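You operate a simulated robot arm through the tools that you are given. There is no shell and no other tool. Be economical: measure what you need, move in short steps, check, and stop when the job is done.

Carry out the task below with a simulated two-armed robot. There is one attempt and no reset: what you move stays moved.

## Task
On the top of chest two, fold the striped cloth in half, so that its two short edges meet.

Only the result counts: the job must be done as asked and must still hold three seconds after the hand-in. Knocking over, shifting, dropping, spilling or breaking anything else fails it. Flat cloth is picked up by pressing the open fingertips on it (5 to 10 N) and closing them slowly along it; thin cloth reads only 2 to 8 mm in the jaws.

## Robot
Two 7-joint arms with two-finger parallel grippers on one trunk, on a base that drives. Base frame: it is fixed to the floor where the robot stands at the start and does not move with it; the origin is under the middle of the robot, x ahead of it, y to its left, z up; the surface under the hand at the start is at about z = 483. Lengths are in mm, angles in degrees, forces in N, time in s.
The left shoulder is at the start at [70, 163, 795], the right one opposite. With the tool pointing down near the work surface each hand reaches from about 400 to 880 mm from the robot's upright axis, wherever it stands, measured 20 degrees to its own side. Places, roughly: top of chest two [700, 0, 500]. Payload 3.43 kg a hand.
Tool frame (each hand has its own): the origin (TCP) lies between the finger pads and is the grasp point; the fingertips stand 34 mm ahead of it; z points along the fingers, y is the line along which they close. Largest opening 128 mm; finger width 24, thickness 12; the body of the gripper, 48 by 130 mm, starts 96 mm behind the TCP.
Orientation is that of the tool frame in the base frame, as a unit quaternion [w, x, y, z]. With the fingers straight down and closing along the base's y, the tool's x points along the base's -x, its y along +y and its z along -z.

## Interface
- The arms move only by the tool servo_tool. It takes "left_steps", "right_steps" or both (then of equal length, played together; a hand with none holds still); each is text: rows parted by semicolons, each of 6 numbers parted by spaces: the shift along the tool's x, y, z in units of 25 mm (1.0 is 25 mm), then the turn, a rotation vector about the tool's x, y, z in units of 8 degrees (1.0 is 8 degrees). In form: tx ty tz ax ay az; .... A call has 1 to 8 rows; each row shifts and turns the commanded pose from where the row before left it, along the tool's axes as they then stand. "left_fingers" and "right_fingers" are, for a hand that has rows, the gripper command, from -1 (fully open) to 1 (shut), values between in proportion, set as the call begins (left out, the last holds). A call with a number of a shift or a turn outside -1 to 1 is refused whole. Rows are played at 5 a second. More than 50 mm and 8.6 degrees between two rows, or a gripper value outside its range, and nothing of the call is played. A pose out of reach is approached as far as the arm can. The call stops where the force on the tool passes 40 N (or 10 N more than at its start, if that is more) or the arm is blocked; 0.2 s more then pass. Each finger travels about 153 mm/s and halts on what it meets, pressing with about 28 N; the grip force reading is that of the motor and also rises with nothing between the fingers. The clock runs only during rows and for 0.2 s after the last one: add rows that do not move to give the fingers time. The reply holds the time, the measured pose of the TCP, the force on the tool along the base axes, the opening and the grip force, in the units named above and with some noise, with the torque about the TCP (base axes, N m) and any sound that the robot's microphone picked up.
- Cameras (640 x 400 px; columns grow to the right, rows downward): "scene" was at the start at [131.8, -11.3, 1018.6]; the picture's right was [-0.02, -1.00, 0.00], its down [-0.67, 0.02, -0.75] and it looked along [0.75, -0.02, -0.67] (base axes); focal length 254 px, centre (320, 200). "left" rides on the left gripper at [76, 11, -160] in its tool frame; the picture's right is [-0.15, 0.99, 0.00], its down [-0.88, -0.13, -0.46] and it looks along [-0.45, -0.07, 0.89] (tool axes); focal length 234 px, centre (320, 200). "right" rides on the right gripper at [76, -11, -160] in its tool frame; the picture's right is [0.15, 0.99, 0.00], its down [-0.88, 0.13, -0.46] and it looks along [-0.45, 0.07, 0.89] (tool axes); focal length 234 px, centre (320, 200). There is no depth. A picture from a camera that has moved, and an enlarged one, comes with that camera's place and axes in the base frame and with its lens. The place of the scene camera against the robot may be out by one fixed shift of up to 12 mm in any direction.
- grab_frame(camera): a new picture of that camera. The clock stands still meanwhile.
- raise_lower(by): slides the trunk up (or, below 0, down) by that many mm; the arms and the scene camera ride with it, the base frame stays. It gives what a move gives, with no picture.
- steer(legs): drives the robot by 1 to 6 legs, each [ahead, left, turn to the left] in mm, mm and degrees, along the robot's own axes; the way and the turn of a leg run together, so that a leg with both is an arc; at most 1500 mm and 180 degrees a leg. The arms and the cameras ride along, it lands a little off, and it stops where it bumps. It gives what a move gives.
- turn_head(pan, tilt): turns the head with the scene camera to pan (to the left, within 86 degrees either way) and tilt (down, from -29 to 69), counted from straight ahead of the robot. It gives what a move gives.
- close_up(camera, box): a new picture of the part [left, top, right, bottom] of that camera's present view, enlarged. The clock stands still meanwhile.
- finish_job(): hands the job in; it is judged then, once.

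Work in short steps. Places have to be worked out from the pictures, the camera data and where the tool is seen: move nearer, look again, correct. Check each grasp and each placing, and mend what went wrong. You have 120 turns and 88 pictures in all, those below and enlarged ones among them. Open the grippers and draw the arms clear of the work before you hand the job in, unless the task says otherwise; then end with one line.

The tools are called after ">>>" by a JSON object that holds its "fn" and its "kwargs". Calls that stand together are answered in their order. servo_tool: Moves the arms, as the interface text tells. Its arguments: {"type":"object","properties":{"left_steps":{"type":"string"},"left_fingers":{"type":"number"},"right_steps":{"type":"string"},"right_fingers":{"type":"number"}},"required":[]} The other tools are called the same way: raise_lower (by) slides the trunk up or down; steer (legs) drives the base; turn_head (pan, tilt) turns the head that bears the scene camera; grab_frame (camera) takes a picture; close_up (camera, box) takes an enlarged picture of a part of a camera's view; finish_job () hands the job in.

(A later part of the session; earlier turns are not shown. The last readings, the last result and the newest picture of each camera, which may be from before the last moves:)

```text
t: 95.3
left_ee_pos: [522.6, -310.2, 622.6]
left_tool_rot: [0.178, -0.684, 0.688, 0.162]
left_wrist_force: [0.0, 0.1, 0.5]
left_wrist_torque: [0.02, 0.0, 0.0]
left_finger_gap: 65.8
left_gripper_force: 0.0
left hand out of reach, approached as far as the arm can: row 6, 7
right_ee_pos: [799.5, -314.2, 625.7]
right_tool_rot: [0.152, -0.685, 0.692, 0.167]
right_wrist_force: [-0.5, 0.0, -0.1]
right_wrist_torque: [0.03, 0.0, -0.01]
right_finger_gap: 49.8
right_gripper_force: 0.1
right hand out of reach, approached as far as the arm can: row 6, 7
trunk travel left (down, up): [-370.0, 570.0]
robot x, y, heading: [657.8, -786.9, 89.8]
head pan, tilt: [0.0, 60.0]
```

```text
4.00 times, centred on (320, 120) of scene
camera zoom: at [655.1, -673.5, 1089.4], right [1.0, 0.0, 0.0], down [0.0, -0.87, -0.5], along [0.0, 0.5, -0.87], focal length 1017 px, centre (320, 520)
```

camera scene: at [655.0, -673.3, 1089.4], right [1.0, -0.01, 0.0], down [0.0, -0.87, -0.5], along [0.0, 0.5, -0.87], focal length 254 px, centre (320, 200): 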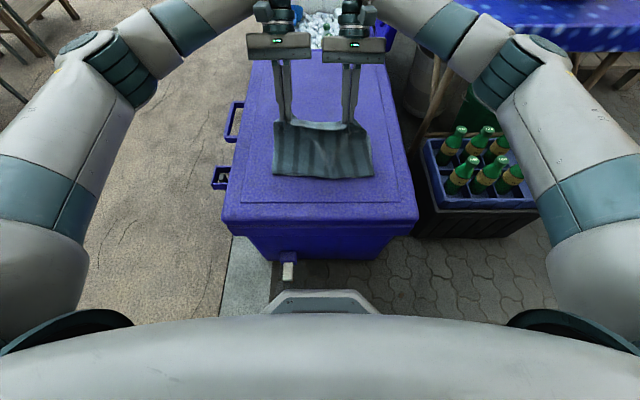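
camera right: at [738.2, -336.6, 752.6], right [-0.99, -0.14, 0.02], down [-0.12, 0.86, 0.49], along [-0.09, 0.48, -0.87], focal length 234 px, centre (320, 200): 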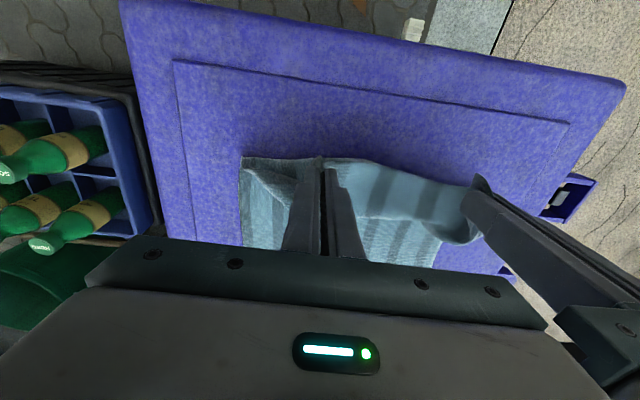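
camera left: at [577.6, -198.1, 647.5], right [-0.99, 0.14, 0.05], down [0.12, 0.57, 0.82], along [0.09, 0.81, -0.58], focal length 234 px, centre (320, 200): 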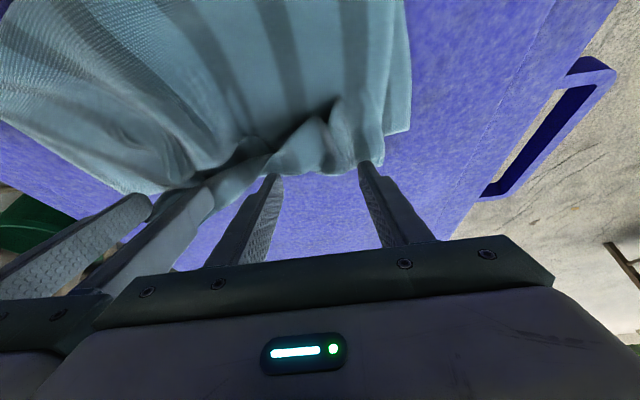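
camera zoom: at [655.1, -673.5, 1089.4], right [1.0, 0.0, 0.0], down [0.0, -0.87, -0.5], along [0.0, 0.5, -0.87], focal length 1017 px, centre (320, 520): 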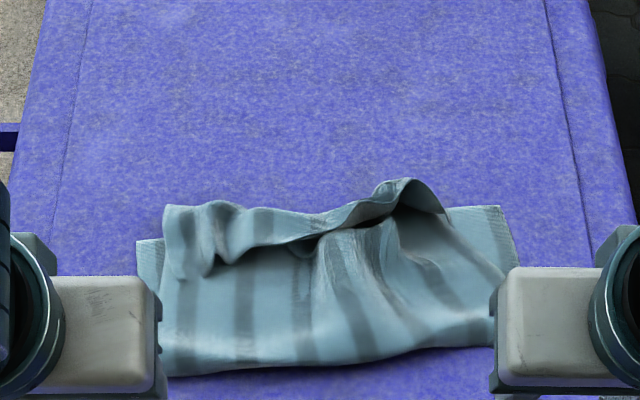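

The flap is only partly turned and the cloth skewed slightly (far edge: left −65, right −27). I'll re-grip the raised top edge at its ripples and lay it again with a lower path. A close look from the left hand first.

>>> {"fn": "close_up", "kwargs": {"camera": "left", "box": [60, 40, 420, 240]}}

```text
1.78 times, centred on (240, 140) of left
camera zoom: at [507.9, -451.0, 728.8], right [-0.99, 0.14, 0.05], down [0.12, 0.57, 0.82], along [0.09, 0.81, -0.58], focal length 416 px, centre (462, 307)
```

zoom: 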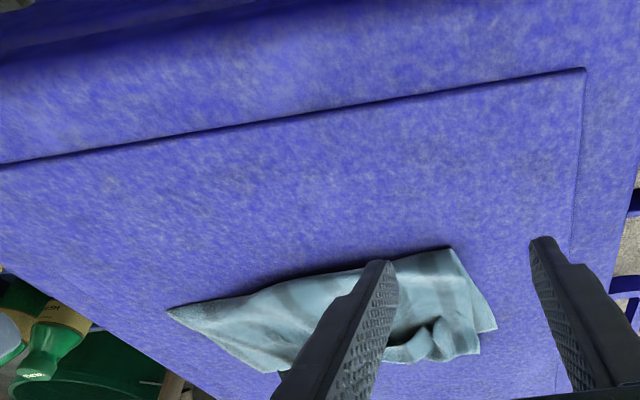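

I bring both hands vertical again and move them over the raised top edge: left around (575, −97), right around the tent at (728, −66).

>>> {"fn": "servo_tool", "kwargs": {"left_steps": "0 0 -0.3 0 0.9 0;0 0 -0.3 0 0.9 0;0 0 0 0 0.9 0;0 0 0 0 0.9 0;0 0 0 0 0 0", "right_steps": "0 0 -0.3 0 0.82 0;0 0 -0.3 0 0.82 0;0 0 0 0 0.82 0;0 0 0 0 0.82 0;0 0 0 0 0 0", "left_fingers": 0.06, "right_fingers": -0.1}}

>>> {"fn": "servo_tool", "kwargs": {"left_steps": "-0.9 -0.26 0 0 0 0;-0.9 -0.26 0 0 0 0;-0.9 -0.26 0 0 0 0;-0.9 -0.26 0 0 0 0;-0.9 -0.26 0 0 0 0;-0.9 -0.26 0 0 0 0;-0.9 -0.26 0 0 0 0;-0.9 -0.26 0 0 0 0", "right_steps": "-1 0.36 0 0 0 0;-1 0.36 0 0 0 0;-1 0.36 0 0 0 0;-1 0.36 0 0 0 0;-1 0.36 0 0 0 0;-1 0.36 0 0 0 0;-1 0.36 0 0 0 0;-1 0.36 0 0 0 0"}}

```text
t: 96.5
left_ee_pos: [522.4, -315.1, 637.9]
left_tool_rot: [0.001, -0.703, 0.711, -0.014]
left_wrist_force: [0.2, 0.7, 0.5]
left_wrist_torque: [0.0, 0.04, 0.02]
left_finger_gap: 59.9
left_gripper_force: 0.1
right_ee_pos: [801.0, -320.9, 640.5]
right_tool_rot: [-0.01, -0.704, 0.71, 0.008]
right_wrist_force: [-0.4, 0.0, -0.3]
right_wrist_torque: [-0.01, 0.01, -0.02]
right_finger_gap: 70.5
right_gripper_force: 0.1
trunk travel left (down, up): [-370.0, 570.0]
robot x, y, heading: [653.4, -782.6, 89.7]
head pan, tilt: [0.0, 60.0]
```

```text
t: 98.3
left_ee_pos: [577.1, -135.2, 634.8]
left_tool_rot: [0.0, -0.703, 0.711, -0.015]
left_wrist_force: [-0.4, -0.9, -0.6]
left_wrist_torque: [-0.02, 0.03, -0.03]
left_finger_gap: 59.9
left_gripper_force: 0.0
right_ee_pos: [726.3, -120.0, 640.0]
right_tool_rot: [-0.009, -0.706, 0.708, 0.008]
right_wrist_force: [-0.3, 0.1, -0.1]
right_wrist_torque: [-0.03, -0.02, -0.02]
right_finger_gap: 70.4
right_gripper_force: 0.1
trunk travel left (down, up): [-370.0, 570.0]
robot x, y, heading: [658.9, -781.1, 90.0]
head pan, tilt: [0.0, 60.0]
```

I finish the approach to just above the ripples and check with both wrist cameras.

>>> {"fn": "servo_tool", "kwargs": {"left_steps": "-0.5 0 0.6 0 0 0;-0.5 0 0.9 0 0 0;-0.5 0 0.9 0 0 0;0 0 0.9 0 0 0;0 0 0 0 0 0", "right_steps": "-0.72 0 0.5 0 0 0;-0.72 0 0.7 0 0 0;-0.72 0 0.7 0 0 0;0 0 0.8 0 0 0;0 0 0 0 0 0"}}

>>> {"fn": "close_up", "kwargs": {"camera": "left", "box": [140, 60, 460, 260]}}

>>> {"fn": "close_up", "kwargs": {"camera": "right", "box": [180, 60, 500, 260]}}

```text
t: 99.5
left_ee_pos: [578.4, -99.5, 550.9]
left_tool_rot: [0.002, -0.703, 0.711, -0.013]
left_wrist_force: [0.0, -0.1, 0.3]
left_wrist_torque: [0.03, 0.0, -0.05]
left_finger_gap: 60.3
left_gripper_force: 0.0
right_ee_pos: [727.0, -65.2, 574.8]
right_tool_rot: [-0.01, -0.706, 0.708, 0.007]
right_wrist_force: [0.3, -0.2, 1.2]
right_wrist_torque: [0.03, 0.01, 0.01]
right_finger_gap: 70.6
right_gripper_force: 0.0
trunk travel left (down, up): [-370.0, 570.0]
robot x, y, heading: [655.5, -784.9, 89.6]
head pan, tilt: [0.0, 60.0]
```

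```text
2.00 times, centred on (300, 160) of left
camera zoom: at [562.1, -170.9, 711.6], right [-0.99, 0.16, -0.02], down [0.13, 0.89, 0.44], along [0.09, 0.43, -0.9], focal length 468 px, centre (360, 280)
```

zoom: 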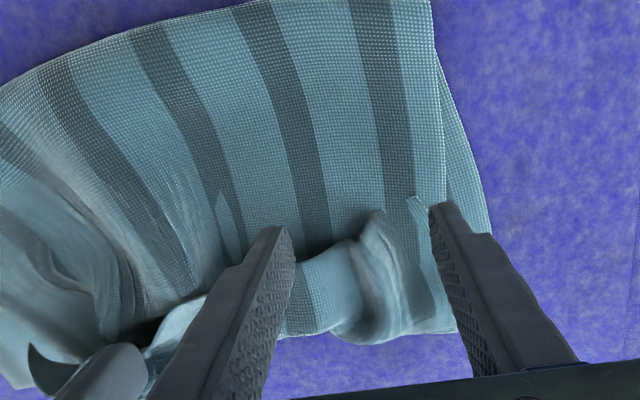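

```text
2.00 times, centred on (340, 160) of right
camera zoom: at [741.5, -142.0, 735.1], right [-0.99, -0.14, 0.02], down [-0.12, 0.88, 0.46], along [-0.09, 0.45, -0.89], focal length 468 px, centre (280, 280)
```

zoom: 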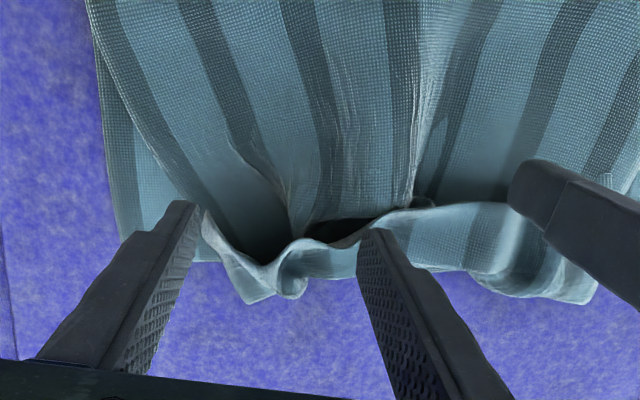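

Excellent view: standing ripples sit right between the fingers on both sides. I move ~12 mm forward, go down around them, and close.

>>> {"fn": "servo_tool", "kwargs": {"left_steps": "-0.5 0 0 0 0 0;0 0 0.5 0 0 0;0 0 0.4 0 0 0;0 0 0 0 0 0", "right_steps": "-0.55 -0.1 0.3 0 0 0;0 0 0.9 0 0 0;0 0 0.6 0 0 0;0 0 0 0 0 0"}}

>>> {"fn": "servo_tool", "kwargs": {"left_steps": "0 0 0 0 0 0;0 0 0 0 0 0", "right_steps": "0 0 0 0 0 0;0 0 0 0 0 0", "left_fingers": 0.5, "right_fingers": 0.5}}

>>> {"fn": "servo_tool", "kwargs": {"left_steps": "0 0 0 0 0 0;0 0 0 0 0 0;0 0 0 0 0 0", "right_steps": "0 0 0 0 0 0;0 0 0 0 0 0;0 0 0 0 0 0", "left_fingers": 1, "right_fingers": 1}}

```text
t: 100.5
left_ee_pos: [580.1, -87.6, 530.6]
left_tool_rot: [0.001, -0.703, 0.711, -0.013]
left_wrist_force: [0.0, 1.2, -0.6]
left_wrist_torque: [0.0, 0.0, -0.05]
left_finger_gap: 60.3
left_gripper_force: 0.0
right_ee_pos: [728.4, -51.9, 529.8]
right_tool_rot: [-0.01, -0.705, 0.709, 0.007]
right_wrist_force: [0.3, 0.2, 0.7]
right_wrist_torque: [-0.01, 0.0, 0.02]
right_finger_gap: 70.6
right_gripper_force: 0.1
trunk travel left (down, up): [-370.0, 570.0]
robot x, y, heading: [659.5, -782.5, 89.7]
head pan, tilt: [0.0, 60.0]
```

```text
t: 101.2
left_ee_pos: [579.4, -86.4, 529.5]
left_tool_rot: [0.001, -0.703, 0.711, -0.013]
left_wrist_force: [-0.1, 0.4, -0.6]
left_wrist_torque: [-0.01, 0.03, -0.01]
left_finger_gap: 32.2
left_gripper_force: 0.0
right_ee_pos: [728.6, -52.4, 530.1]
right_tool_rot: [-0.01, -0.706, 0.708, 0.008]
right_wrist_force: [-0.1, 0.5, 0.3]
right_wrist_torque: [0.0, 0.04, 0.0]
right_finger_gap: 32.1
right_gripper_force: 0.4
trunk travel left (down, up): [-370.0, 570.0]
robot x, y, heading: [654.5, -782.3, 89.4]
head pan, tilt: [0.0, 60.0]
```

```text
t: 102.0
left_ee_pos: [580.8, -87.8, 530.0]
left_tool_rot: [0.001, -0.703, 0.711, -0.013]
left_wrist_force: [6.5, 0.7, 1.5]
left_wrist_torque: [0.06, -0.3, -0.05]
left_finger_gap: 2.5
left_gripper_force: 27.8
right_ee_pos: [726.6, -53.0, 529.5]
right_tool_rot: [-0.009, -0.706, 0.708, 0.008]
right_wrist_force: [-5.7, -0.8, 2.7]
right_wrist_torque: [-0.07, 0.32, 0.01]
right_finger_gap: 2.9
right_gripper_force: 28.5
trunk travel left (down, up): [-370.0, 570.0]
robot x, y, heading: [659.7, -779.8, 89.5]
head pan, tilt: [0.0, 60.0]
```

Both grips hold (2.5 and 2.9 mm), and they are right at ~25 mm inside the far edge already. I pull forward ~50 mm low and taut to straighten flap and wrinkles, and look.

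>>> {"fn": "servo_tool", "kwargs": {"left_steps": "0 -0.08 -0.1 0 0 0;-0.5 0 0 0 0 0;-0.5 0 0 0 0 0;-0.5 0 0 0 0 0;-0.5 0 0 0 0 0;0 0 0 0 0 0", "right_steps": "0 0.08 -0.1 0 0 0;-0.5 0 0 0 0 0;-0.5 0 0 0 0 0;-0.5 0 0 0 0 0;-0.5 0 0 0 0 0;0 0 0 0 0 0"}}

>>> {"fn": "close_up", "kwargs": {"camera": "scene", "box": [250, 70, 390, 170]}}

```text
t: 103.3
left_ee_pos: [581.6, -37.2, 532.1]
left_tool_rot: [0.0, -0.702, 0.712, -0.014]
left_wrist_force: [1.9, 0.0, 1.3]
left_wrist_torque: [0.0, -0.09, -0.05]
left_finger_gap: 2.5
left_gripper_force: 27.5
right_ee_pos: [729.0, -4.5, 533.7]
right_tool_rot: [-0.009, -0.705, 0.709, 0.007]
right_wrist_force: [-2.6, -1.1, 0.2]
right_wrist_torque: [-0.02, 0.11, 0.0]
right_finger_gap: 2.6
right_gripper_force: 28.5
trunk travel left (down, up): [-370.0, 570.0]
robot x, y, heading: [658.0, -782.3, 89.3]
head pan, tilt: [0.0, 60.0]
```

```text
4.00 times, centred on (320, 120) of scene
camera zoom: at [655.0, -673.2, 1089.4], right [1.0, -0.01, 0.0], down [0.0, -0.87, -0.5], along [0.0, 0.5, -0.87], focal length 1017 px, centre (320, 520)
```

zoom: 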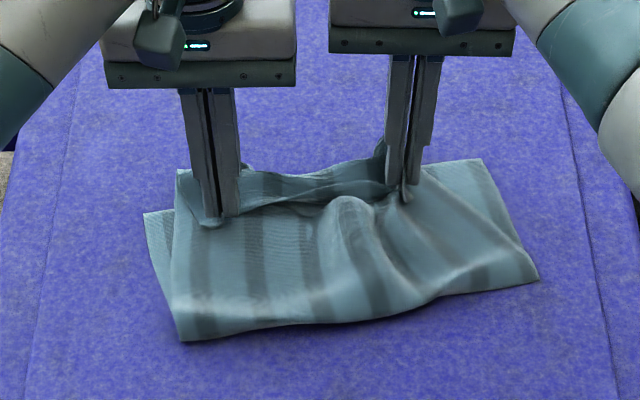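

Dragging just moves the whole cloth: friction is low. Better idea: open the cloth flat again, then pinch it at the midpoints of its two long sides and lift. It then hangs folded by gravity with the short edges together, and I lay it down. First I square it up by pulling the left corner forward.

>>> {"fn": "servo_tool", "kwargs": {"left_steps": "-0.6 0 0 0 0 0;-0.6 0 0 0 0 0;-0.5 0 0 0 0 0;0 0 -0.8 0 0 0;0 0 -0.9 0 0 0;0 0 -0.9 0 0 0;0 0 -0.9 0 0 0;0 0 0 0 0 0", "right_steps": "-0.2 0 0 0 0 0;-0.2 0 0 0 0 0;0 0 0 0 0 0;0 0 -0.8 0 0 0;0 0 -0.9 0 0 0;0 0 -0.9 0 0 0;0 0 -0.9 0 0 0;0 0 0 0 0 0"}}

>>> {"fn": "servo_tool", "kwargs": {"left_steps": "0.96 0 0 0 0 0;0.96 0 0 0 0 0;0.96 0 0 0 0 0;0.96 0 0 0 0 0;0.96 0 0 0 0 0;0.96 0 0 0 0 0;0.96 0 0 0 0 0;0.96 0 0 0 0 0", "right_steps": "0.96 0 0 0 0 0;0.96 0 0 0 0 0;0.96 0 0 0 0 0;0.96 0 0 0 0 0;0.96 0 0 0 0 0;0.96 0 0 0 0 0;0.96 0 0 0 0 0;0.96 0 0 0 0 0"}}

>>> {"fn": "steer", "kwargs": {"legs": [[-70, 0, 0]]}}

>>> {"fn": "servo_tool", "kwargs": {"left_steps": "0.8 0 0.6 0 0 0;0.8 0 0.6 0 0 0;0.8 0 0.6 0 0 0;0.6 0 0.6 0 0 0;0 0 0 0 0 0", "right_steps": "0.8 0 0.6 0 0 0;0.8 0 0.6 0 0 0;0.8 0 0.6 0 0 0;0.6 0 0.6 0 0 0;0 0 0 0 0 0"}}

>>> {"fn": "grab_frame", "kwargs": {"camera": "scene"}}

```text
t: 105.2
left_ee_pos: [578.6, 5.4, 616.9]
left_tool_rot: [0.001, -0.702, 0.712, -0.014]
left_wrist_force: [-0.6, 0.2, 0.2]
left_wrist_torque: [0.0, 0.03, -0.01]
left_finger_gap: 2.6
left_gripper_force: 28.2
right_ee_pos: [729.8, 7.9, 619.7]
right_tool_rot: [-0.009, -0.705, 0.709, 0.008]
right_wrist_force: [-0.4, -0.6, -0.8]
right_wrist_torque: [0.0, 0.01, -0.01]
right_finger_gap: 2.8
right_gripper_force: 27.4
trunk travel left (down, up): [-370.0, 570.0]
robot x, y, heading: [653.6, -777.3, 89.5]
head pan, tilt: [0.0, 60.0]
```

```text
t: 107.0
left_ee_pos: [577.4, -185.3, 620.6]
left_tool_rot: [0.001, -0.702, 0.712, -0.014]
left_wrist_force: [2.2, -0.2, -0.1]
left_wrist_torque: [-0.04, -0.08, -0.02]
left_finger_gap: 2.5
left_gripper_force: 28.3
right_ee_pos: [731.4, -184.9, 617.4]
right_tool_rot: [-0.01, -0.705, 0.709, 0.007]
right_wrist_force: [-1.9, -0.2, 0.0]
right_wrist_torque: [0.0, 0.08, -0.03]
right_finger_gap: 2.9
right_gripper_force: 27.6
trunk travel left (down, up): [-370.0, 570.0]
robot x, y, heading: [657.5, -781.2, 90.0]
head pan, tilt: [0.0, 60.0]
```

```text
t: 108.0
left_ee_pos: [575.6, -255.9, 621.1]
left_tool_rot: [0.001, -0.703, 0.711, -0.013]
left_wrist_force: [2.6, 0.5, 0.9]
left_wrist_torque: [-0.01, -0.03, -0.01]
left_finger_gap: 2.4
left_gripper_force: 28.5
right_ee_pos: [730.5, -254.3, 616.4]
right_tool_rot: [-0.009, -0.705, 0.709, 0.008]
right_wrist_force: [-2.0, -0.8, -0.1]
right_wrist_torque: [0.03, 0.06, -0.01]
right_finger_gap: 2.9
right_gripper_force: 27.8
trunk travel left (down, up): [-370.0, 570.0]
robot x, y, heading: [656.1, -853.0, 89.4]
head pan, tilt: [0.0, 60.0]
```

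```text
t: 109.2
left_ee_pos: [577.4, -331.4, 560.0]
left_tool_rot: [0.001, -0.703, 0.711, -0.014]
left_wrist_force: [0.1, -0.5, 0.4]
left_wrist_torque: [0.01, -0.05, 0.01]
left_finger_gap: 2.6
left_gripper_force: 27.8
right_ee_pos: [729.7, -329.3, 557.3]
right_tool_rot: [-0.009, -0.706, 0.708, 0.008]
right_wrist_force: [-0.8, 0.1, 0.2]
right_wrist_torque: [0.01, 0.04, 0.0]
right_finger_gap: 2.7
right_gripper_force: 28.2
trunk travel left (down, up): [-370.0, 570.0]
robot x, y, heading: [655.0, -848.5, 89.6]
head pan, tilt: [0.0, 60.0]
```

```text
6 pictures are left
camera scene: at [654.6, -742.7, 1089.4], right [1.0, 0.0, 0.0], down [0.0, -0.87, -0.5], along [0.0, 0.5, -0.87], focal length 254 px, centre (320, 200)
```

scene: 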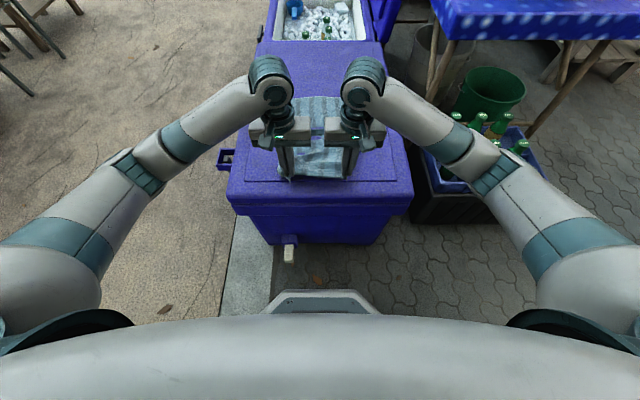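

Far edge now at y ≈ 29. I finish laying the near edge down by drawing it back taut to y ≈ −385 and low, then open the fingers (spreading the gathers) and lift off.

>>> {"fn": "servo_tool", "kwargs": {"left_steps": "0.7 0 0.5 0 0 0;0.7 0 0.5 0 0 0;0.7 0 0.3 0 0 0;0.3 0.05 0.1 0 0 0;0 0.05 0 0 0 0", "right_steps": "0.7 0 0.5 0 0 0;0.7 0 0.5 0 0 0;0.7 0 0.2 0 0 0;0.3 -0.05 0.1 0 0 0;0 -0.05 0 0 0 0"}}

>>> {"fn": "servo_tool", "kwargs": {"left_steps": "0 0.3 0 0 0 0;0 0.3 0 0 0 0;0 0 0 0 0 0;0 0 -0.8 0 0 0;0 0 -0.8 0 0 0;0 0 -0.8 0 0 0;0 0 0 0 0 0", "right_steps": "0 -0.3 0 0 0 0;0 -0.3 0 0 0 0;0 0 0 0 0 0;0 0 -0.8 0 0 0;0 0 -0.8 0 0 0;0 0 -0.8 0 0 0;0 0 0 0 0 0", "left_fingers": 0.1, "right_fingers": 0.1}}

```text
t: 110.4
left_ee_pos: [575.7, -392.2, 526.8]
left_tool_rot: [0.001, -0.703, 0.711, -0.014]
left_wrist_force: [1.4, 1.0, -0.3]
left_wrist_torque: [-0.01, -0.07, -0.04]
left_finger_gap: 2.5
left_gripper_force: 27.9
right_ee_pos: [728.4, -391.2, 526.1]
right_tool_rot: [-0.009, -0.706, 0.708, 0.009]
right_wrist_force: [-2.7, -1.0, 3.9]
right_wrist_torque: [0.06, 0.11, -0.01]
right_finger_gap: 2.8
right_gripper_force: 27.9
trunk travel left (down, up): [-370.0, 570.0]
robot x, y, heading: [659.5, -848.5, 89.9]
head pan, tilt: [0.0, 60.0]
```

```text
t: 112.0
left_ee_pos: [558.8, -390.8, 584.2]
left_tool_rot: [0.0, -0.704, 0.711, -0.014]
left_wrist_force: [-0.3, -0.8, 0.2]
left_wrist_torque: [0.01, -0.01, -0.04]
left_finger_gap: 57.6
left_gripper_force: 0.1
right_ee_pos: [745.0, -388.2, 583.6]
right_tool_rot: [-0.009, -0.705, 0.709, 0.007]
right_wrist_force: [0.2, -0.2, 0.6]
right_wrist_torque: [0.02, 0.02, 0.02]
right_finger_gap: 57.8
right_gripper_force: 0.1
trunk travel left (down, up): [-370.0, 570.0]
robot x, y, heading: [658.8, -851.0, 89.3]
head pan, tilt: [0.0, 60.0]
```

Released. I move the hands outward and up to clear the view, then take one picture.

>>> {"fn": "servo_tool", "kwargs": {"left_steps": "0 1 -0.8 0 0 0;0 1 -0.8 0 0 0;0 1 0 0 0 0;0 1 0 0 0 0;0 1 0 0 0 0;0 0 0 0 0 0", "right_steps": "0 -1 -0.8 0 0 0;0 -1 -0.8 0 0 0;0 -1 0 0 0 0;0 -1 0 0 0 0;0 -1 0 0 0 0;0 0 0 0 0 0"}}

>>> {"fn": "close_up", "kwargs": {"camera": "scene", "box": [216, 80, 424, 210]}}

```text
t: 113.4
left_ee_pos: [433.6, -390.6, 623.1]
left_tool_rot: [0.002, -0.702, 0.712, -0.013]
left_wrist_force: [0.2, -0.5, -0.1]
left_wrist_torque: [0.02, -0.01, -0.01]
left_finger_gap: 57.6
left_gripper_force: 0.1
right_ee_pos: [872.5, -387.9, 618.0]
right_tool_rot: [-0.009, -0.706, 0.708, 0.008]
right_wrist_force: [-0.2, -0.7, 0.0]
right_wrist_torque: [0.0, -0.01, 0.02]
right_finger_gap: 57.6
right_gripper_force: 0.1
trunk travel left (down, up): [-370.0, 570.0]
robot x, y, heading: [655.1, -851.9, 89.7]
head pan, tilt: [0.0, 60.0]
```

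```text
3.08 times, centred on (320, 145) of scene
camera zoom: at [654.6, -742.7, 1089.4], right [1.0, 0.0, 0.0], down [0.0, -0.87, -0.5], along [0.0, 0.5, -0.87], focal length 782 px, centre (320, 369)
```

zoom: 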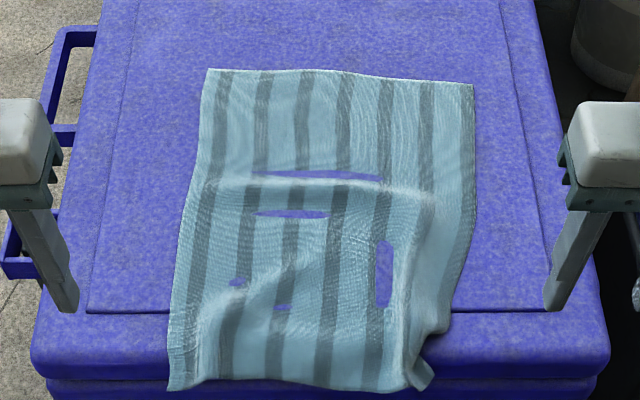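

The cloth is open and nearly flat: midpoints of the long sides are about (524, −208) left and (799, −236) right. I yaw both hands 90° so the fingers close along y, making the pinched ridge run along the crease.

>>> {"fn": "servo_tool", "kwargs": {"left_steps": "0 0 0 0 0 1;0 0 0 0 0 1;0 0 0 0 0 1;0 0 0 0 0 1;0 0 0 0 0 1;0 0 0 0 0 1;0 0 0 0 0 1;0 0 0 0 0 1", "right_steps": "0 0 0 0 0 -1;0 0 0 0 0 -1;0 0 0 0 0 -1;0 0 0 0 0 -1;0 0 0 0 0 -1;0 0 0 0 0 -1;0 0 0 0 0 -1;0 0 0 0 0 -1"}}

>>> {"fn": "servo_tool", "kwargs": {"left_steps": "0 0 0 0 0 1;0 0 0 0 0 1;0 0 0 0 0 1;0 0 0 0 0 0.25;0 0 0 0 0 0", "right_steps": "0 0 0 0 0 -1;0 0 0 0 0 -1;0 0 0 0 0 -1;0 0 0 0 0 -0.25;0 0 0 0 0 0"}}

```text
t: 115.2
left_ee_pos: [433.0, -388.3, 624.5]
left_tool_rot: [0.007, -0.218, 0.976, -0.011]
left_wrist_force: [0.7, -0.6, 0.0]
left_wrist_torque: [0.02, 0.02, 0.01]
left_finger_gap: 57.6
left_gripper_force: 0.2
right_ee_pos: [871.7, -389.1, 620.8]
right_tool_rot: [0.004, 0.974, -0.226, -0.011]
right_wrist_force: [-0.1, -0.5, -0.3]
right_wrist_torque: [0.0, -0.01, 0.0]
right_finger_gap: 57.8
right_gripper_force: 0.0
trunk travel left (down, up): [-370.0, 570.0]
robot x, y, heading: [654.9, -850.2, 89.7]
head pan, tilt: [0.0, 60.0]
```

```text
t: 116.4
left_ee_pos: [432.7, -387.8, 625.0]
left_tool_rot: [0.011, 0.006, 1.0, -0.009]
left_wrist_force: [0.0, 1.5, -0.4]
left_wrist_torque: [0.02, -0.01, 0.03]
left_finger_gap: 57.4
left_gripper_force: 0.1
right_ee_pos: [871.6, -389.3, 620.5]
right_tool_rot: [0.002, 1.0, -0.002, -0.013]
right_wrist_force: [0.2, 0.4, 0.6]
right_wrist_torque: [-0.02, 0.0, 0.01]
right_finger_gap: 57.7
right_gripper_force: 0.1
trunk travel left (down, up): [-370.0, 570.0]
robot x, y, heading: [657.2, -847.9, 89.8]
head pan, tilt: [0.0, 60.0]
```

Orientations are as intended. I move over the midpoints: left (542, −208), right (781, −236).

>>> {"fn": "servo_tool", "kwargs": {"left_steps": "-0.54 0.9 0.3 0 0 0;-0.54 0.9 0.4 0 0 0;-0.54 0.9 0.4 0 0 0;-0.54 0.9 0.4 0 0 0;-0.54 0.9 0.4 0 0 0;-0.54 0.9 0.4 0 0 0;-0.54 0.9 0.4 0 0 0;-0.54 0.9 0.5 0 0 0", "right_steps": "-0.455 -0.765 0.3 0 0 0;-0.455 -0.765 0.4 0 0 0;-0.455 -0.765 0.4 0 0 0;-0.455 -0.765 0.4 0 0 0;-0.455 -0.765 0.4 0 0 0;-0.455 -0.765 0.4 0 0 0;-0.455 -0.765 0.4 0 0 0;-0.455 -0.765 0.3 0 0 0"}}

>>> {"fn": "close_up", "kwargs": {"camera": "scene", "box": [216, 80, 424, 210]}}

```text
t: 118.2
left_ee_pos: [543.7, -213.2, 540.9]
left_tool_rot: [0.011, 0.006, 1.0, -0.009]
left_wrist_force: [0.6, 0.0, 0.1]
left_wrist_torque: [-0.04, 0.02, 0.01]
left_finger_gap: 57.5
left_gripper_force: 0.0
right_ee_pos: [779.3, -237.8, 548.8]
right_tool_rot: [0.002, 1.0, -0.002, -0.013]
right_wrist_force: [-0.3, -0.2, -0.1]
right_wrist_torque: [0.01, -0.03, 0.04]
right_finger_gap: 57.7
right_gripper_force: 0.1
trunk travel left (down, up): [-370.0, 570.0]
robot x, y, heading: [656.2, -845.3, 89.9]
head pan, tilt: [0.0, 60.0]
```

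```text
3.08 times, centred on (320, 145) of scene
camera zoom: at [654.6, -742.3, 1089.3], right [1.0, 0.0, 0.0], down [0.0, -0.87, -0.5], along [0.0, 0.5, -0.87], focal length 782 px, centre (320, 369)
```

zoom: 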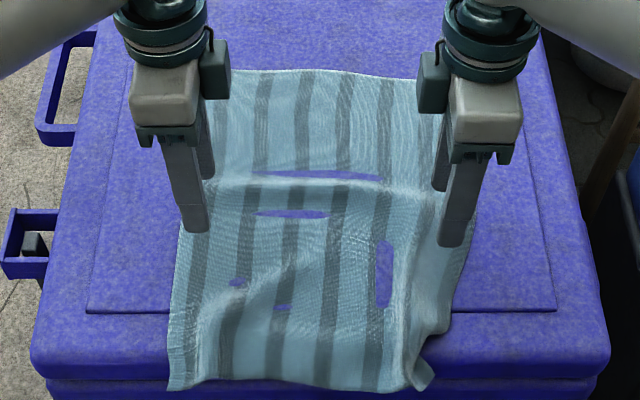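

The fingers straddle the midpoint on both sides. I shift a few mm inward and descend to contact.

>>> {"fn": "servo_tool", "kwargs": {"left_steps": "-0.25 0 0.4 0 0 0;0 0 0.35 0 0 0;0 0 0 0 0 0", "right_steps": "-0.2 0 0.6 0 0 0;0 0 0.45 0 0 0;0 0 0 0 0 0"}}

>>> {"fn": "servo_tool", "kwargs": {"left_steps": "0 0 0.1 0 0 0;0 0 0 0 0 0", "right_steps": "0 0 0.08 0 0 0;0 0 0 0 0 0"}}

```text
t: 119.0
left_ee_pos: [553.8, -212.9, 523.5]
left_tool_rot: [0.01, 0.006, 1.0, -0.008]
left_wrist_force: [-0.9, 0.8, -0.5]
left_wrist_torque: [-0.01, -0.02, -0.02]
left_finger_gap: 57.5
left_gripper_force: 0.0
right_ee_pos: [773.4, -237.5, 523.6]
right_tool_rot: [0.002, 1.0, -0.002, -0.013]
right_wrist_force: [-0.4, 0.1, 0.1]
right_wrist_torque: [0.0, 0.0, 0.0]
right_finger_gap: 57.4
right_gripper_force: 0.0
trunk travel left (down, up): [-370.0, 570.0]
robot x, y, heading: [660.2, -851.7, 89.8]
head pan, tilt: [0.0, 60.0]
```

```text
t: 119.6
left_ee_pos: [552.6, -211.8, 521.8]
left_tool_rot: [0.01, 0.005, 1.0, -0.009]
left_wrist_force: [0.3, 0.5, -0.6]
left_wrist_torque: [0.0, 0.01, 0.02]
left_finger_gap: 57.6
left_gripper_force: 0.0
right_ee_pos: [773.6, -238.2, 521.2]
right_tool_rot: [0.001, 1.0, -0.002, -0.012]
right_wrist_force: [0.7, 0.2, 0.7]
right_wrist_torque: [0.01, 0.01, 0.02]
right_finger_gap: 57.8
right_gripper_force: 0.1
trunk travel left (down, up): [-370.0, 570.0]
robot x, y, heading: [655.9, -848.5, 89.6]
head pan, tilt: [0.0, 60.0]
```

Still free; 2.5 mm more.

>>> {"fn": "servo_tool", "kwargs": {"left_steps": "0 0 0.1 0 0 0;0 0 0 0 0 0", "right_steps": "0 0 0.1 0 0 0;0 0 0 0 0 0"}}

```text
t: 120.2
left_ee_pos: [551.8, -212.7, 521.3]
left_tool_rot: [0.01, 0.005, 1.0, -0.009]
left_wrist_force: [-1.2, 0.6, 0.4]
left_wrist_torque: [-0.01, -0.02, 0.04]
left_finger_gap: 57.5
left_gripper_force: 0.0
right_ee_pos: [773.2, -237.9, 519.1]
right_tool_rot: [0.001, 1.0, -0.001, -0.011]
right_wrist_force: [0.1, 0.8, 9.3]
right_wrist_torque: [-0.03, -0.08, -0.01]
right_finger_gap: 57.4
right_gripper_force: 0.1
trunk travel left (down, up): [-370.0, 570.0]
robot x, y, heading: [656.3, -849.2, 89.6]
head pan, tilt: [0.0, 60.0]
```

Right now presses with 9 N; the left needs a little more.

>>> {"fn": "servo_tool", "kwargs": {"left_steps": "0 0 0.06 0 0 0;0 0 0 0 0 0", "right_steps": "0 0 0.005 0 0 0;0 0 0 0 0 0"}}

```text
t: 120.8
left_ee_pos: [551.7, -212.1, 519.9]
left_tool_rot: [0.01, 0.005, 1.0, -0.008]
left_wrist_force: [-0.1, 0.9, 2.5]
left_wrist_torque: [0.1, 0.06, 0.0]
left_finger_gap: 57.8
left_gripper_force: 0.4
right_ee_pos: [773.7, -237.7, 519.2]
right_tool_rot: [0.0, 1.0, -0.002, -0.012]
right_wrist_force: [-1.7, -1.7, 15.5]
right_wrist_torque: [-0.1, -0.12, -0.04]
right_finger_gap: 57.3
right_gripper_force: 0.1
trunk travel left (down, up): [-370.0, 570.0]
robot x, y, heading: [653.2, -853.1, 89.7]
head pan, tilt: [0.0, 60.0]
```

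>>> {"fn": "servo_tool", "kwargs": {"left_steps": "0 0 0.04 0 0 0;0 0 0 0 0 0", "right_steps": "0 0 -0.01 0 0 0;0 0 0 0 0 0", "left_fingers": 0.12, "right_fingers": 0.12}}

>>> {"fn": "servo_tool", "kwargs": {"left_steps": "0 0 0 0 0 0;0 0 0 0 0 0", "right_steps": "0 0 0 0 0 0;0 0 0 0 0 0", "left_fingers": 0.16, "right_fingers": 0.16}}

```text
t: 121.4
left_ee_pos: [552.0, -214.0, 520.2]
left_tool_rot: [0.011, 0.005, 1.0, -0.008]
left_wrist_force: [-1.7, 0.5, 8.7]
left_wrist_torque: [0.3, 0.17, 0.07]
left_finger_gap: 56.6
left_gripper_force: 0.5
right_ee_pos: [773.9, -237.1, 519.1]
right_tool_rot: [0.0, 1.0, -0.003, -0.012]
right_wrist_force: [0.6, 2.2, 14.3]
right_wrist_torque: [-0.05, -0.2, 0.0]
right_finger_gap: 55.0
right_gripper_force: 0.1
trunk travel left (down, up): [-370.0, 570.0]
robot x, y, heading: [655.7, -848.9, 89.8]
head pan, tilt: [0.0, 60.0]
```

```text
t: 122.0
left_ee_pos: [551.6, -214.2, 518.3]
left_tool_rot: [0.01, 0.005, 1.0, -0.008]
left_wrist_force: [-1.8, 2.2, 10.2]
left_wrist_torque: [0.42, 0.11, 0.05]
left_finger_gap: 54.6
left_gripper_force: 1.2
right_ee_pos: [774.1, -237.5, 519.5]
right_tool_rot: [-0.001, 1.0, -0.002, -0.012]
right_wrist_force: [0.3, 2.1, 16.9]
right_wrist_torque: [-0.08, -0.18, 0.05]
right_finger_gap: 54.2
right_gripper_force: 0.1
trunk travel left (down, up): [-370.0, 570.0]
robot x, y, heading: [658.0, -846.6, 89.7]
head pan, tilt: [0.0, 60.0]
```

The left gripper is tilted ~1° about its x axis, so one finger carries the load. I level it, then continue closing slowly with both.

>>> {"fn": "servo_tool", "kwargs": {"left_steps": "0 0 0 -0.115 0 0;0 0 0 0 0 0", "right_steps": "0 0 -0.015 0 0 0;0 0 0 0 0 0"}}

>>> {"fn": "servo_tool", "kwargs": {"left_steps": "0 0 0 0 0 0;0 0 0 0 0 0", "right_steps": "0 0 0 0 0 0;0 0 0 0 0 0", "left_fingers": 0.22, "right_fingers": 0.22}}

>>> {"fn": "servo_tool", "kwargs": {"left_steps": "0 0 0 0 0 0;0 0 0 0 0 0", "right_steps": "0 0 0 0 0 0;0 0 0 0 0 0", "left_fingers": 0.28, "right_fingers": 0.28}}

```text
t: 122.6
left_ee_pos: [553.0, -213.4, 519.3]
left_tool_rot: [0.011, 0.006, 1.0, -0.001]
left_wrist_force: [-0.8, -0.5, 13.3]
left_wrist_torque: [-0.05, 0.18, 0.01]
left_finger_gap: 54.8
left_gripper_force: 0.5
right_ee_pos: [772.8, -238.0, 519.7]
right_tool_rot: [0.0, 1.0, -0.002, -0.012]
right_wrist_force: [1.5, 3.3, 14.1]
right_wrist_torque: [0.03, -0.15, 0.05]
right_finger_gap: 54.0
right_gripper_force: 0.5
trunk travel left (down, up): [-370.0, 570.0]
robot x, y, heading: [658.1, -849.3, 89.6]
head pan, tilt: [0.0, 60.0]
```

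```text
t: 123.2
left_ee_pos: [551.7, -214.0, 518.5]
left_tool_rot: [0.011, 0.007, 1.0, 0.0]
left_wrist_force: [1.0, -0.3, 14.3]
left_wrist_torque: [-0.05, 0.1, -0.02]
left_finger_gap: 48.3
left_gripper_force: 0.0
right_ee_pos: [773.5, -238.7, 519.7]
right_tool_rot: [0.0, 1.0, -0.002, -0.011]
right_wrist_force: [-0.7, -0.5, 13.0]
right_wrist_torque: [-0.06, -0.11, 0.0]
right_finger_gap: 49.0
right_gripper_force: 0.0
trunk travel left (down, up): [-370.0, 570.0]
robot x, y, heading: [659.8, -852.9, 89.7]
head pan, tilt: [0.0, 60.0]
```

```text
t: 123.8
left_ee_pos: [552.1, -214.0, 519.2]
left_tool_rot: [0.01, 0.005, 1.0, 0.0]
left_wrist_force: [0.8, -0.1, 15.1]
left_wrist_torque: [-0.1, 0.08, -0.02]
left_finger_gap: 44.6
left_gripper_force: 0.1
right_ee_pos: [774.1, -236.8, 520.1]
right_tool_rot: [0.0, 1.0, -0.002, -0.013]
right_wrist_force: [-0.9, 0.5, 10.1]
right_wrist_torque: [-0.05, -0.1, 0.05]
right_finger_gap: 45.1
right_gripper_force: 0.0
trunk travel left (down, up): [-370.0, 570.0]
robot x, y, heading: [657.4, -853.1, 89.7]
head pan, tilt: [0.0, 60.0]
```

Even contact now (~13 N both). I keep closing in the same increments.

>>> {"fn": "servo_tool", "kwargs": {"left_steps": "0 0 -0.005 0 0 0;0 0 0 0 0 0", "right_steps": "0 0 0.005 0 0 0;0 0 0 0 0 0", "left_fingers": 0.34, "right_fingers": 0.34}}

>>> {"fn": "servo_tool", "kwargs": {"left_steps": "0 0 0 0 0 0;0 0 0 0 0 0", "right_steps": "0 0 0 0 0 0;0 0 0 0 0 0", "left_fingers": 0.4, "right_fingers": 0.4}}

>>> {"fn": "servo_tool", "kwargs": {"left_steps": "0 0 0 0 0 0;0 0 0 0 0 0", "right_steps": "0 0 0 0 0 0;0 0 0 0 0 0", "left_fingers": 0.46, "right_fingers": 0.46}}

>>> {"fn": "servo_tool", "kwargs": {"left_steps": "0 0 0 0 0 0;0 0 0 0 0 0", "right_steps": "0 0 0 0 0 0;0 0 0 0 0 0", "left_fingers": 0.52, "right_fingers": 0.52}}

```text
t: 124.4
left_ee_pos: [551.2, -213.4, 519.5]
left_tool_rot: [0.01, 0.006, 1.0, -0.001]
left_wrist_force: [2.4, 0.7, 14.5]
left_wrist_torque: [0.0, 0.03, -0.04]
left_finger_gap: 40.8
left_gripper_force: 0.1
right_ee_pos: [774.9, -238.0, 520.5]
right_tool_rot: [-0.001, 1.0, -0.002, -0.012]
right_wrist_force: [-2.5, 1.1, 11.0]
right_wrist_torque: [-0.05, -0.1, 0.01]
right_finger_gap: 41.3
right_gripper_force: 0.1
trunk travel left (down, up): [-370.0, 570.0]
robot x, y, heading: [658.7, -851.8, 89.7]
head pan, tilt: [0.0, 60.0]
```

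```text
t: 125.0
left_ee_pos: [551.4, -214.7, 519.8]
left_tool_rot: [0.01, 0.005, 1.0, 0.001]
left_wrist_force: [0.1, 0.6, 15.1]
left_wrist_torque: [-0.07, 0.13, 0.0]
left_finger_gap: 37.4
left_gripper_force: 0.1
right_ee_pos: [773.4, -237.6, 519.2]
right_tool_rot: [0.0, 1.0, -0.002, -0.013]
right_wrist_force: [0.7, -0.5, 11.7]
right_wrist_torque: [-0.03, -0.11, 0.01]
right_finger_gap: 37.7
right_gripper_force: 0.0
trunk travel left (down, up): [-370.0, 570.0]
robot x, y, heading: [654.8, -853.9, 89.6]
head pan, tilt: [0.0, 60.0]
```

```text
t: 125.6
left_ee_pos: [551.2, -212.3, 519.4]
left_tool_rot: [0.01, 0.005, 1.0, 0.0]
left_wrist_force: [-0.7, 0.7, 15.3]
left_wrist_torque: [-0.01, 0.16, 0.02]
left_finger_gap: 33.4
left_gripper_force: 0.1
right_ee_pos: [773.4, -238.0, 518.8]
right_tool_rot: [0.0, 1.0, -0.002, -0.012]
right_wrist_force: [0.7, -0.2, 11.0]
right_wrist_torque: [-0.02, -0.15, -0.01]
right_finger_gap: 33.7
right_gripper_force: 0.0
trunk travel left (down, up): [-370.0, 570.0]
robot x, y, heading: [654.3, -847.4, 89.6]
head pan, tilt: [0.0, 60.0]
```

```text
t: 126.2
left_ee_pos: [550.8, -212.4, 518.4]
left_tool_rot: [0.01, 0.005, 1.0, -0.001]
left_wrist_force: [-0.2, -0.3, 15.9]
left_wrist_torque: [-0.03, 0.16, -0.01]
left_finger_gap: 30.2
left_gripper_force: 0.0
right_ee_pos: [773.5, -238.2, 520.6]
right_tool_rot: [0.0, 1.0, -0.002, -0.012]
right_wrist_force: [-0.4, 0.9, 11.5]
right_wrist_torque: [-0.04, -0.1, -0.01]
right_finger_gap: 29.6
right_gripper_force: 0.0
trunk travel left (down, up): [-370.0, 570.0]
robot x, y, heading: [653.6, -848.9, 89.5]
head pan, tilt: [0.0, 60.0]
```

>>> {"fn": "servo_tool", "kwargs": {"left_steps": "0 0 -0.005 0 0 0;0 0 0 0 0 0", "right_steps": "0 0 0 0 0 0;0 0 0 0 0 0", "left_fingers": 0.58, "right_fingers": 0.58}}

>>> {"fn": "servo_tool", "kwargs": {"left_steps": "0 0 0 0 0 0;0 0 0 0 0 0", "right_steps": "0 0 0 0 0 0;0 0 0 0 0 0", "left_fingers": 0.64, "right_fingers": 0.64}}

>>> {"fn": "servo_tool", "kwargs": {"left_steps": "0 0 0 0 0 0;0 0 0 0 0 0", "right_steps": "0 0 0 0 0 0;0 0 0 0 0 0", "left_fingers": 0.7, "right_fingers": 0.7}}

>>> {"fn": "servo_tool", "kwargs": {"left_steps": "0 0 0 0 0 0;0 0 0 0 0 0", "right_steps": "0 0 0 0 0 0;0 0 0 0 0 0", "left_fingers": 0.76, "right_fingers": 0.76}}

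>>> {"fn": "servo_tool", "kwargs": {"left_steps": "0 0 0 0 0 0;0 0 0 0 0 0", "right_steps": "0 0 0 0 0 0;0 0 0 0 0 0", "left_fingers": 0.84, "right_fingers": 0.84}}

>>> {"fn": "servo_tool", "kwargs": {"left_steps": "0 0 0 0 0 0;0 0 0 0 0 0;0 0 0 0 0 0", "right_steps": "0 0 0 0 0 0;0 0 0 0 0 0;0 0 0 0 0 0", "left_fingers": 1, "right_fingers": 1}}

```text
t: 126.8
left_ee_pos: [551.1, -211.8, 519.7]
left_tool_rot: [0.01, 0.006, 1.0, -0.001]
left_wrist_force: [0.0, -1.5, 10.4]
left_wrist_torque: [0.01, 0.02, 0.02]
left_finger_gap: 27.3
left_gripper_force: 0.6
right_ee_pos: [772.4, -237.2, 518.4]
right_tool_rot: [-0.001, 1.0, -0.002, -0.013]
right_wrist_force: [-0.1, -0.4, 12.8]
right_wrist_torque: [-0.05, -0.15, -0.01]
right_finger_gap: 25.8
right_gripper_force: 0.0
trunk travel left (down, up): [-370.0, 570.0]
robot x, y, heading: [656.2, -847.0, 89.8]
head pan, tilt: [0.0, 60.0]
```

```text
t: 127.4
left_ee_pos: [550.2, -211.5, 519.0]
left_tool_rot: [0.01, 0.006, 1.0, 0.0]
left_wrist_force: [0.7, -0.3, 7.9]
left_wrist_torque: [-0.01, 0.04, -0.05]
left_finger_gap: 23.4
left_gripper_force: 0.2
right_ee_pos: [773.2, -237.6, 519.0]
right_tool_rot: [0.0, 1.0, -0.002, -0.012]
right_wrist_force: [0.2, -1.1, 15.6]
right_wrist_torque: [-0.03, -0.11, -0.02]
right_finger_gap: 22.0
right_gripper_force: 0.0
trunk travel left (down, up): [-370.0, 570.0]
robot x, y, heading: [653.5, -850.0, 89.6]
head pan, tilt: [0.0, 60.0]
```

```text
t: 128.0
left_ee_pos: [551.0, -213.0, 519.5]
left_tool_rot: [0.011, 0.005, 1.0, 0.0]
left_wrist_force: [1.0, -0.6, 6.6]
left_wrist_torque: [0.02, 0.07, 0.02]
left_finger_gap: 19.9
left_gripper_force: 0.4
right_ee_pos: [773.6, -237.8, 519.4]
right_tool_rot: [0.0, 1.0, -0.002, -0.013]
right_wrist_force: [-0.7, 0.2, 14.8]
right_wrist_torque: [-0.07, -0.14, 0.01]
right_finger_gap: 17.6
right_gripper_force: 0.0
trunk travel left (down, up): [-370.0, 570.0]
robot x, y, heading: [658.8, -852.4, 89.8]
head pan, tilt: [0.0, 60.0]
```

```text
t: 128.6
left_ee_pos: [551.6, -213.3, 520.1]
left_tool_rot: [0.01, 0.005, 1.0, 0.0]
left_wrist_force: [0.3, -0.7, 4.6]
left_wrist_torque: [0.01, 0.06, 0.0]
left_finger_gap: 15.9
left_gripper_force: 0.3
right_ee_pos: [773.8, -237.7, 519.6]
right_tool_rot: [0.0, 1.0, -0.002, -0.012]
right_wrist_force: [-0.9, 0.3, 17.0]
right_wrist_torque: [-0.04, -0.17, 0.03]
right_finger_gap: 13.8
right_gripper_force: 0.0
trunk travel left (down, up): [-370.0, 570.0]
robot x, y, heading: [654.3, -851.3, 89.7]
head pan, tilt: [0.0, 60.0]
```

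```text
t: 129.2
left_ee_pos: [551.7, -213.2, 520.2]
left_tool_rot: [0.011, 0.005, 1.0, 0.001]
left_wrist_force: [-0.2, -0.1, 4.2]
left_wrist_torque: [0.01, 0.01, 0.0]
left_finger_gap: 10.8
left_gripper_force: 0.8
right_ee_pos: [774.0, -237.5, 520.0]
right_tool_rot: [0.001, 1.0, -0.002, -0.012]
right_wrist_force: [0.1, 1.8, 18.1]
right_wrist_torque: [-0.02, -0.17, 0.0]
right_finger_gap: 9.1
right_gripper_force: 0.2
trunk travel left (down, up): [-370.0, 570.0]
robot x, y, heading: [652.6, -850.5, 89.6]
head pan, tilt: [0.0, 60.0]
```

```text
t: 130.0
left_ee_pos: [550.0, -213.4, 517.7]
left_tool_rot: [0.011, 0.005, 1.0, 0.0]
left_wrist_force: [-0.3, 0.5, 3.2]
left_wrist_torque: [0.02, 0.02, 0.03]
left_finger_gap: 2.2
left_gripper_force: 28.0
right_ee_pos: [773.4, -237.9, 519.8]
right_tool_rot: [0.0, 1.0, -0.001, -0.013]
right_wrist_force: [-0.6, -1.4, 18.3]
right_wrist_torque: [-0.08, -0.15, 0.03]
right_finger_gap: 2.7
right_gripper_force: 28.5
trunk travel left (down, up): [-370.0, 570.0]
robot x, y, heading: [654.8, -851.4, 89.6]
head pan, tilt: [0.0, 60.0]
```

Both midpoints are gripped (2.2 and 2.7 mm). I lift straight up with the trunk so the cloth hangs folded over the line between the hands.

>>> {"fn": "raise_lower", "kwargs": {"by": 120}}

>>> {"fn": "raise_lower", "kwargs": {"by": 125}}

>>> {"fn": "grab_frame", "kwargs": {"camera": "scene"}}

```text
t: 131.5
left_ee_pos: [551.2, -212.5, 638.3]
left_tool_rot: [0.011, 0.005, 1.0, -0.001]
left_wrist_force: [-0.3, 0.2, -0.9]
left_wrist_torque: [0.01, -0.04, 0.0]
left_finger_gap: 2.1
left_gripper_force: 27.8
right_ee_pos: [774.0, -236.5, 638.5]
right_tool_rot: [0.001, 1.0, -0.002, -0.012]
right_wrist_force: [0.0, 0.4, 0.3]
right_wrist_torque: [0.05, 0.02, 0.03]
right_finger_gap: 2.4
right_gripper_force: 28.1
trunk travel left (down, up): [-490.0, 450.0]
robot x, y, heading: [657.7, -852.0, 89.5]
head pan, tilt: [0.0, 60.0]
```

```text
t: 133.0
left_ee_pos: [551.8, -211.4, 762.0]
left_tool_rot: [0.01, 0.006, 1.0, -0.001]
left_wrist_force: [0.8, -0.2, 0.4]
left_wrist_torque: [-0.01, 0.01, 0.04]
left_finger_gap: 2.2
left_gripper_force: 27.6
right_ee_pos: [774.1, -236.6, 763.3]
right_tool_rot: [0.002, 1.0, -0.002, -0.013]
right_wrist_force: [-0.1, 0.5, -0.9]
right_wrist_torque: [0.02, 0.0, 0.04]
right_finger_gap: 2.5
right_gripper_force: 27.8
trunk travel left (down, up): [-615.0, 325.0]
robot x, y, heading: [658.0, -851.4, 89.7]
head pan, tilt: [0.0, 60.0]
```

```text
3 pictures are left
camera scene: at [654.6, -742.3, 1334.3], right [1.0, 0.0, 0.0], down [0.0, -0.87, -0.5], along [0.0, 0.5, -0.87], focal length 254 px, centre (320, 200)
```

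scene: 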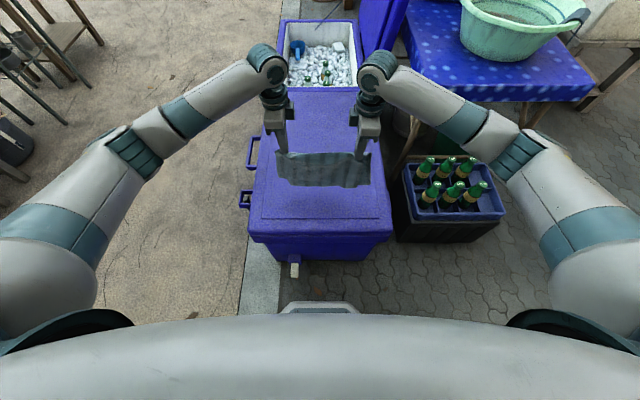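

It hangs as intended. I square the hands (same y, slight spread), and bring the base ahead 70 mm while retracting the arms 70 mm, for reach when laying it forward.

>>> {"fn": "servo_tool", "kwargs": {"left_steps": "0.1 -0.24 0 0 0 0;0.1 -0.24 0 0 0 0;0 -0.7 0 0 0 0;0 -0.7 0 0 0 0;0 -0.7 0 0 0 0;0 -0.7 0 0 0 0;0 0 0 0 0 0", "right_steps": "0.1 -0.24 0 0 0 0;0.1 -0.24 0 0 0 0;0 0.7 0 0 0 0;0 0.7 0 0 0 0;0 0.7 0 0 0 0;0 0.7 0 0 0 0;0 0 0 0 0 0"}}

>>> {"fn": "steer", "kwargs": {"legs": [[68, 0, 0]]}}

>>> {"fn": "raise_lower", "kwargs": {"by": -30}}

```text
t: 134.6
left_ee_pos: [545.2, -292.7, 763.5]
left_tool_rot: [0.011, 0.006, 1.0, 0.0]
left_wrist_force: [1.9, -0.2, -0.1]
left_wrist_torque: [0.0, -0.16, 0.0]
left_finger_gap: 1.9
left_gripper_force: 27.9
right_ee_pos: [778.3, -294.1, 762.4]
right_tool_rot: [0.002, 1.0, -0.002, -0.012]
right_wrist_force: [-3.2, -1.0, 0.2]
right_wrist_torque: [-0.02, 0.13, 0.05]
right_finger_gap: 2.3
right_gripper_force: 27.9
trunk travel left (down, up): [-615.0, 325.0]
robot x, y, heading: [657.3, -851.3, 89.5]
head pan, tilt: [0.0, 60.0]
```

```text
t: 135.6
left_ee_pos: [546.0, -223.9, 763.8]
left_tool_rot: [0.01, 0.006, 1.0, -0.001]
left_wrist_force: [2.7, 0.8, -0.6]
left_wrist_torque: [-0.05, -0.15, 0.03]
left_finger_gap: 2.4
left_gripper_force: 28.1
right_ee_pos: [779.1, -223.6, 761.7]
right_tool_rot: [0.003, 1.0, -0.002, -0.013]
right_wrist_force: [-3.1, 0.1, -0.1]
right_wrist_torque: [-0.03, 0.14, 0.02]
right_finger_gap: 2.3
right_gripper_force: 28.1
trunk travel left (down, up): [-615.0, 325.0]
robot x, y, heading: [660.0, -782.3, 89.8]
head pan, tilt: [0.0, 60.0]
```

```text
t: 136.4
left_ee_pos: [547.2, -225.1, 734.5]
left_tool_rot: [0.011, 0.006, 1.0, -0.001]
left_wrist_force: [3.4, -0.8, -0.2]
left_wrist_torque: [0.02, -0.09, 0.05]
left_finger_gap: 2.2
left_gripper_force: 27.9
right_ee_pos: [779.2, -226.4, 734.7]
right_tool_rot: [0.001, 1.0, -0.003, -0.012]
right_wrist_force: [-2.7, 0.3, 0.4]
right_wrist_torque: [0.04, 0.15, 0.04]
right_finger_gap: 2.6
right_gripper_force: 28.3
trunk travel left (down, up): [-585.0, 355.0]
robot x, y, heading: [656.8, -782.4, 89.8]
head pan, tilt: [0.0, 60.0]
```

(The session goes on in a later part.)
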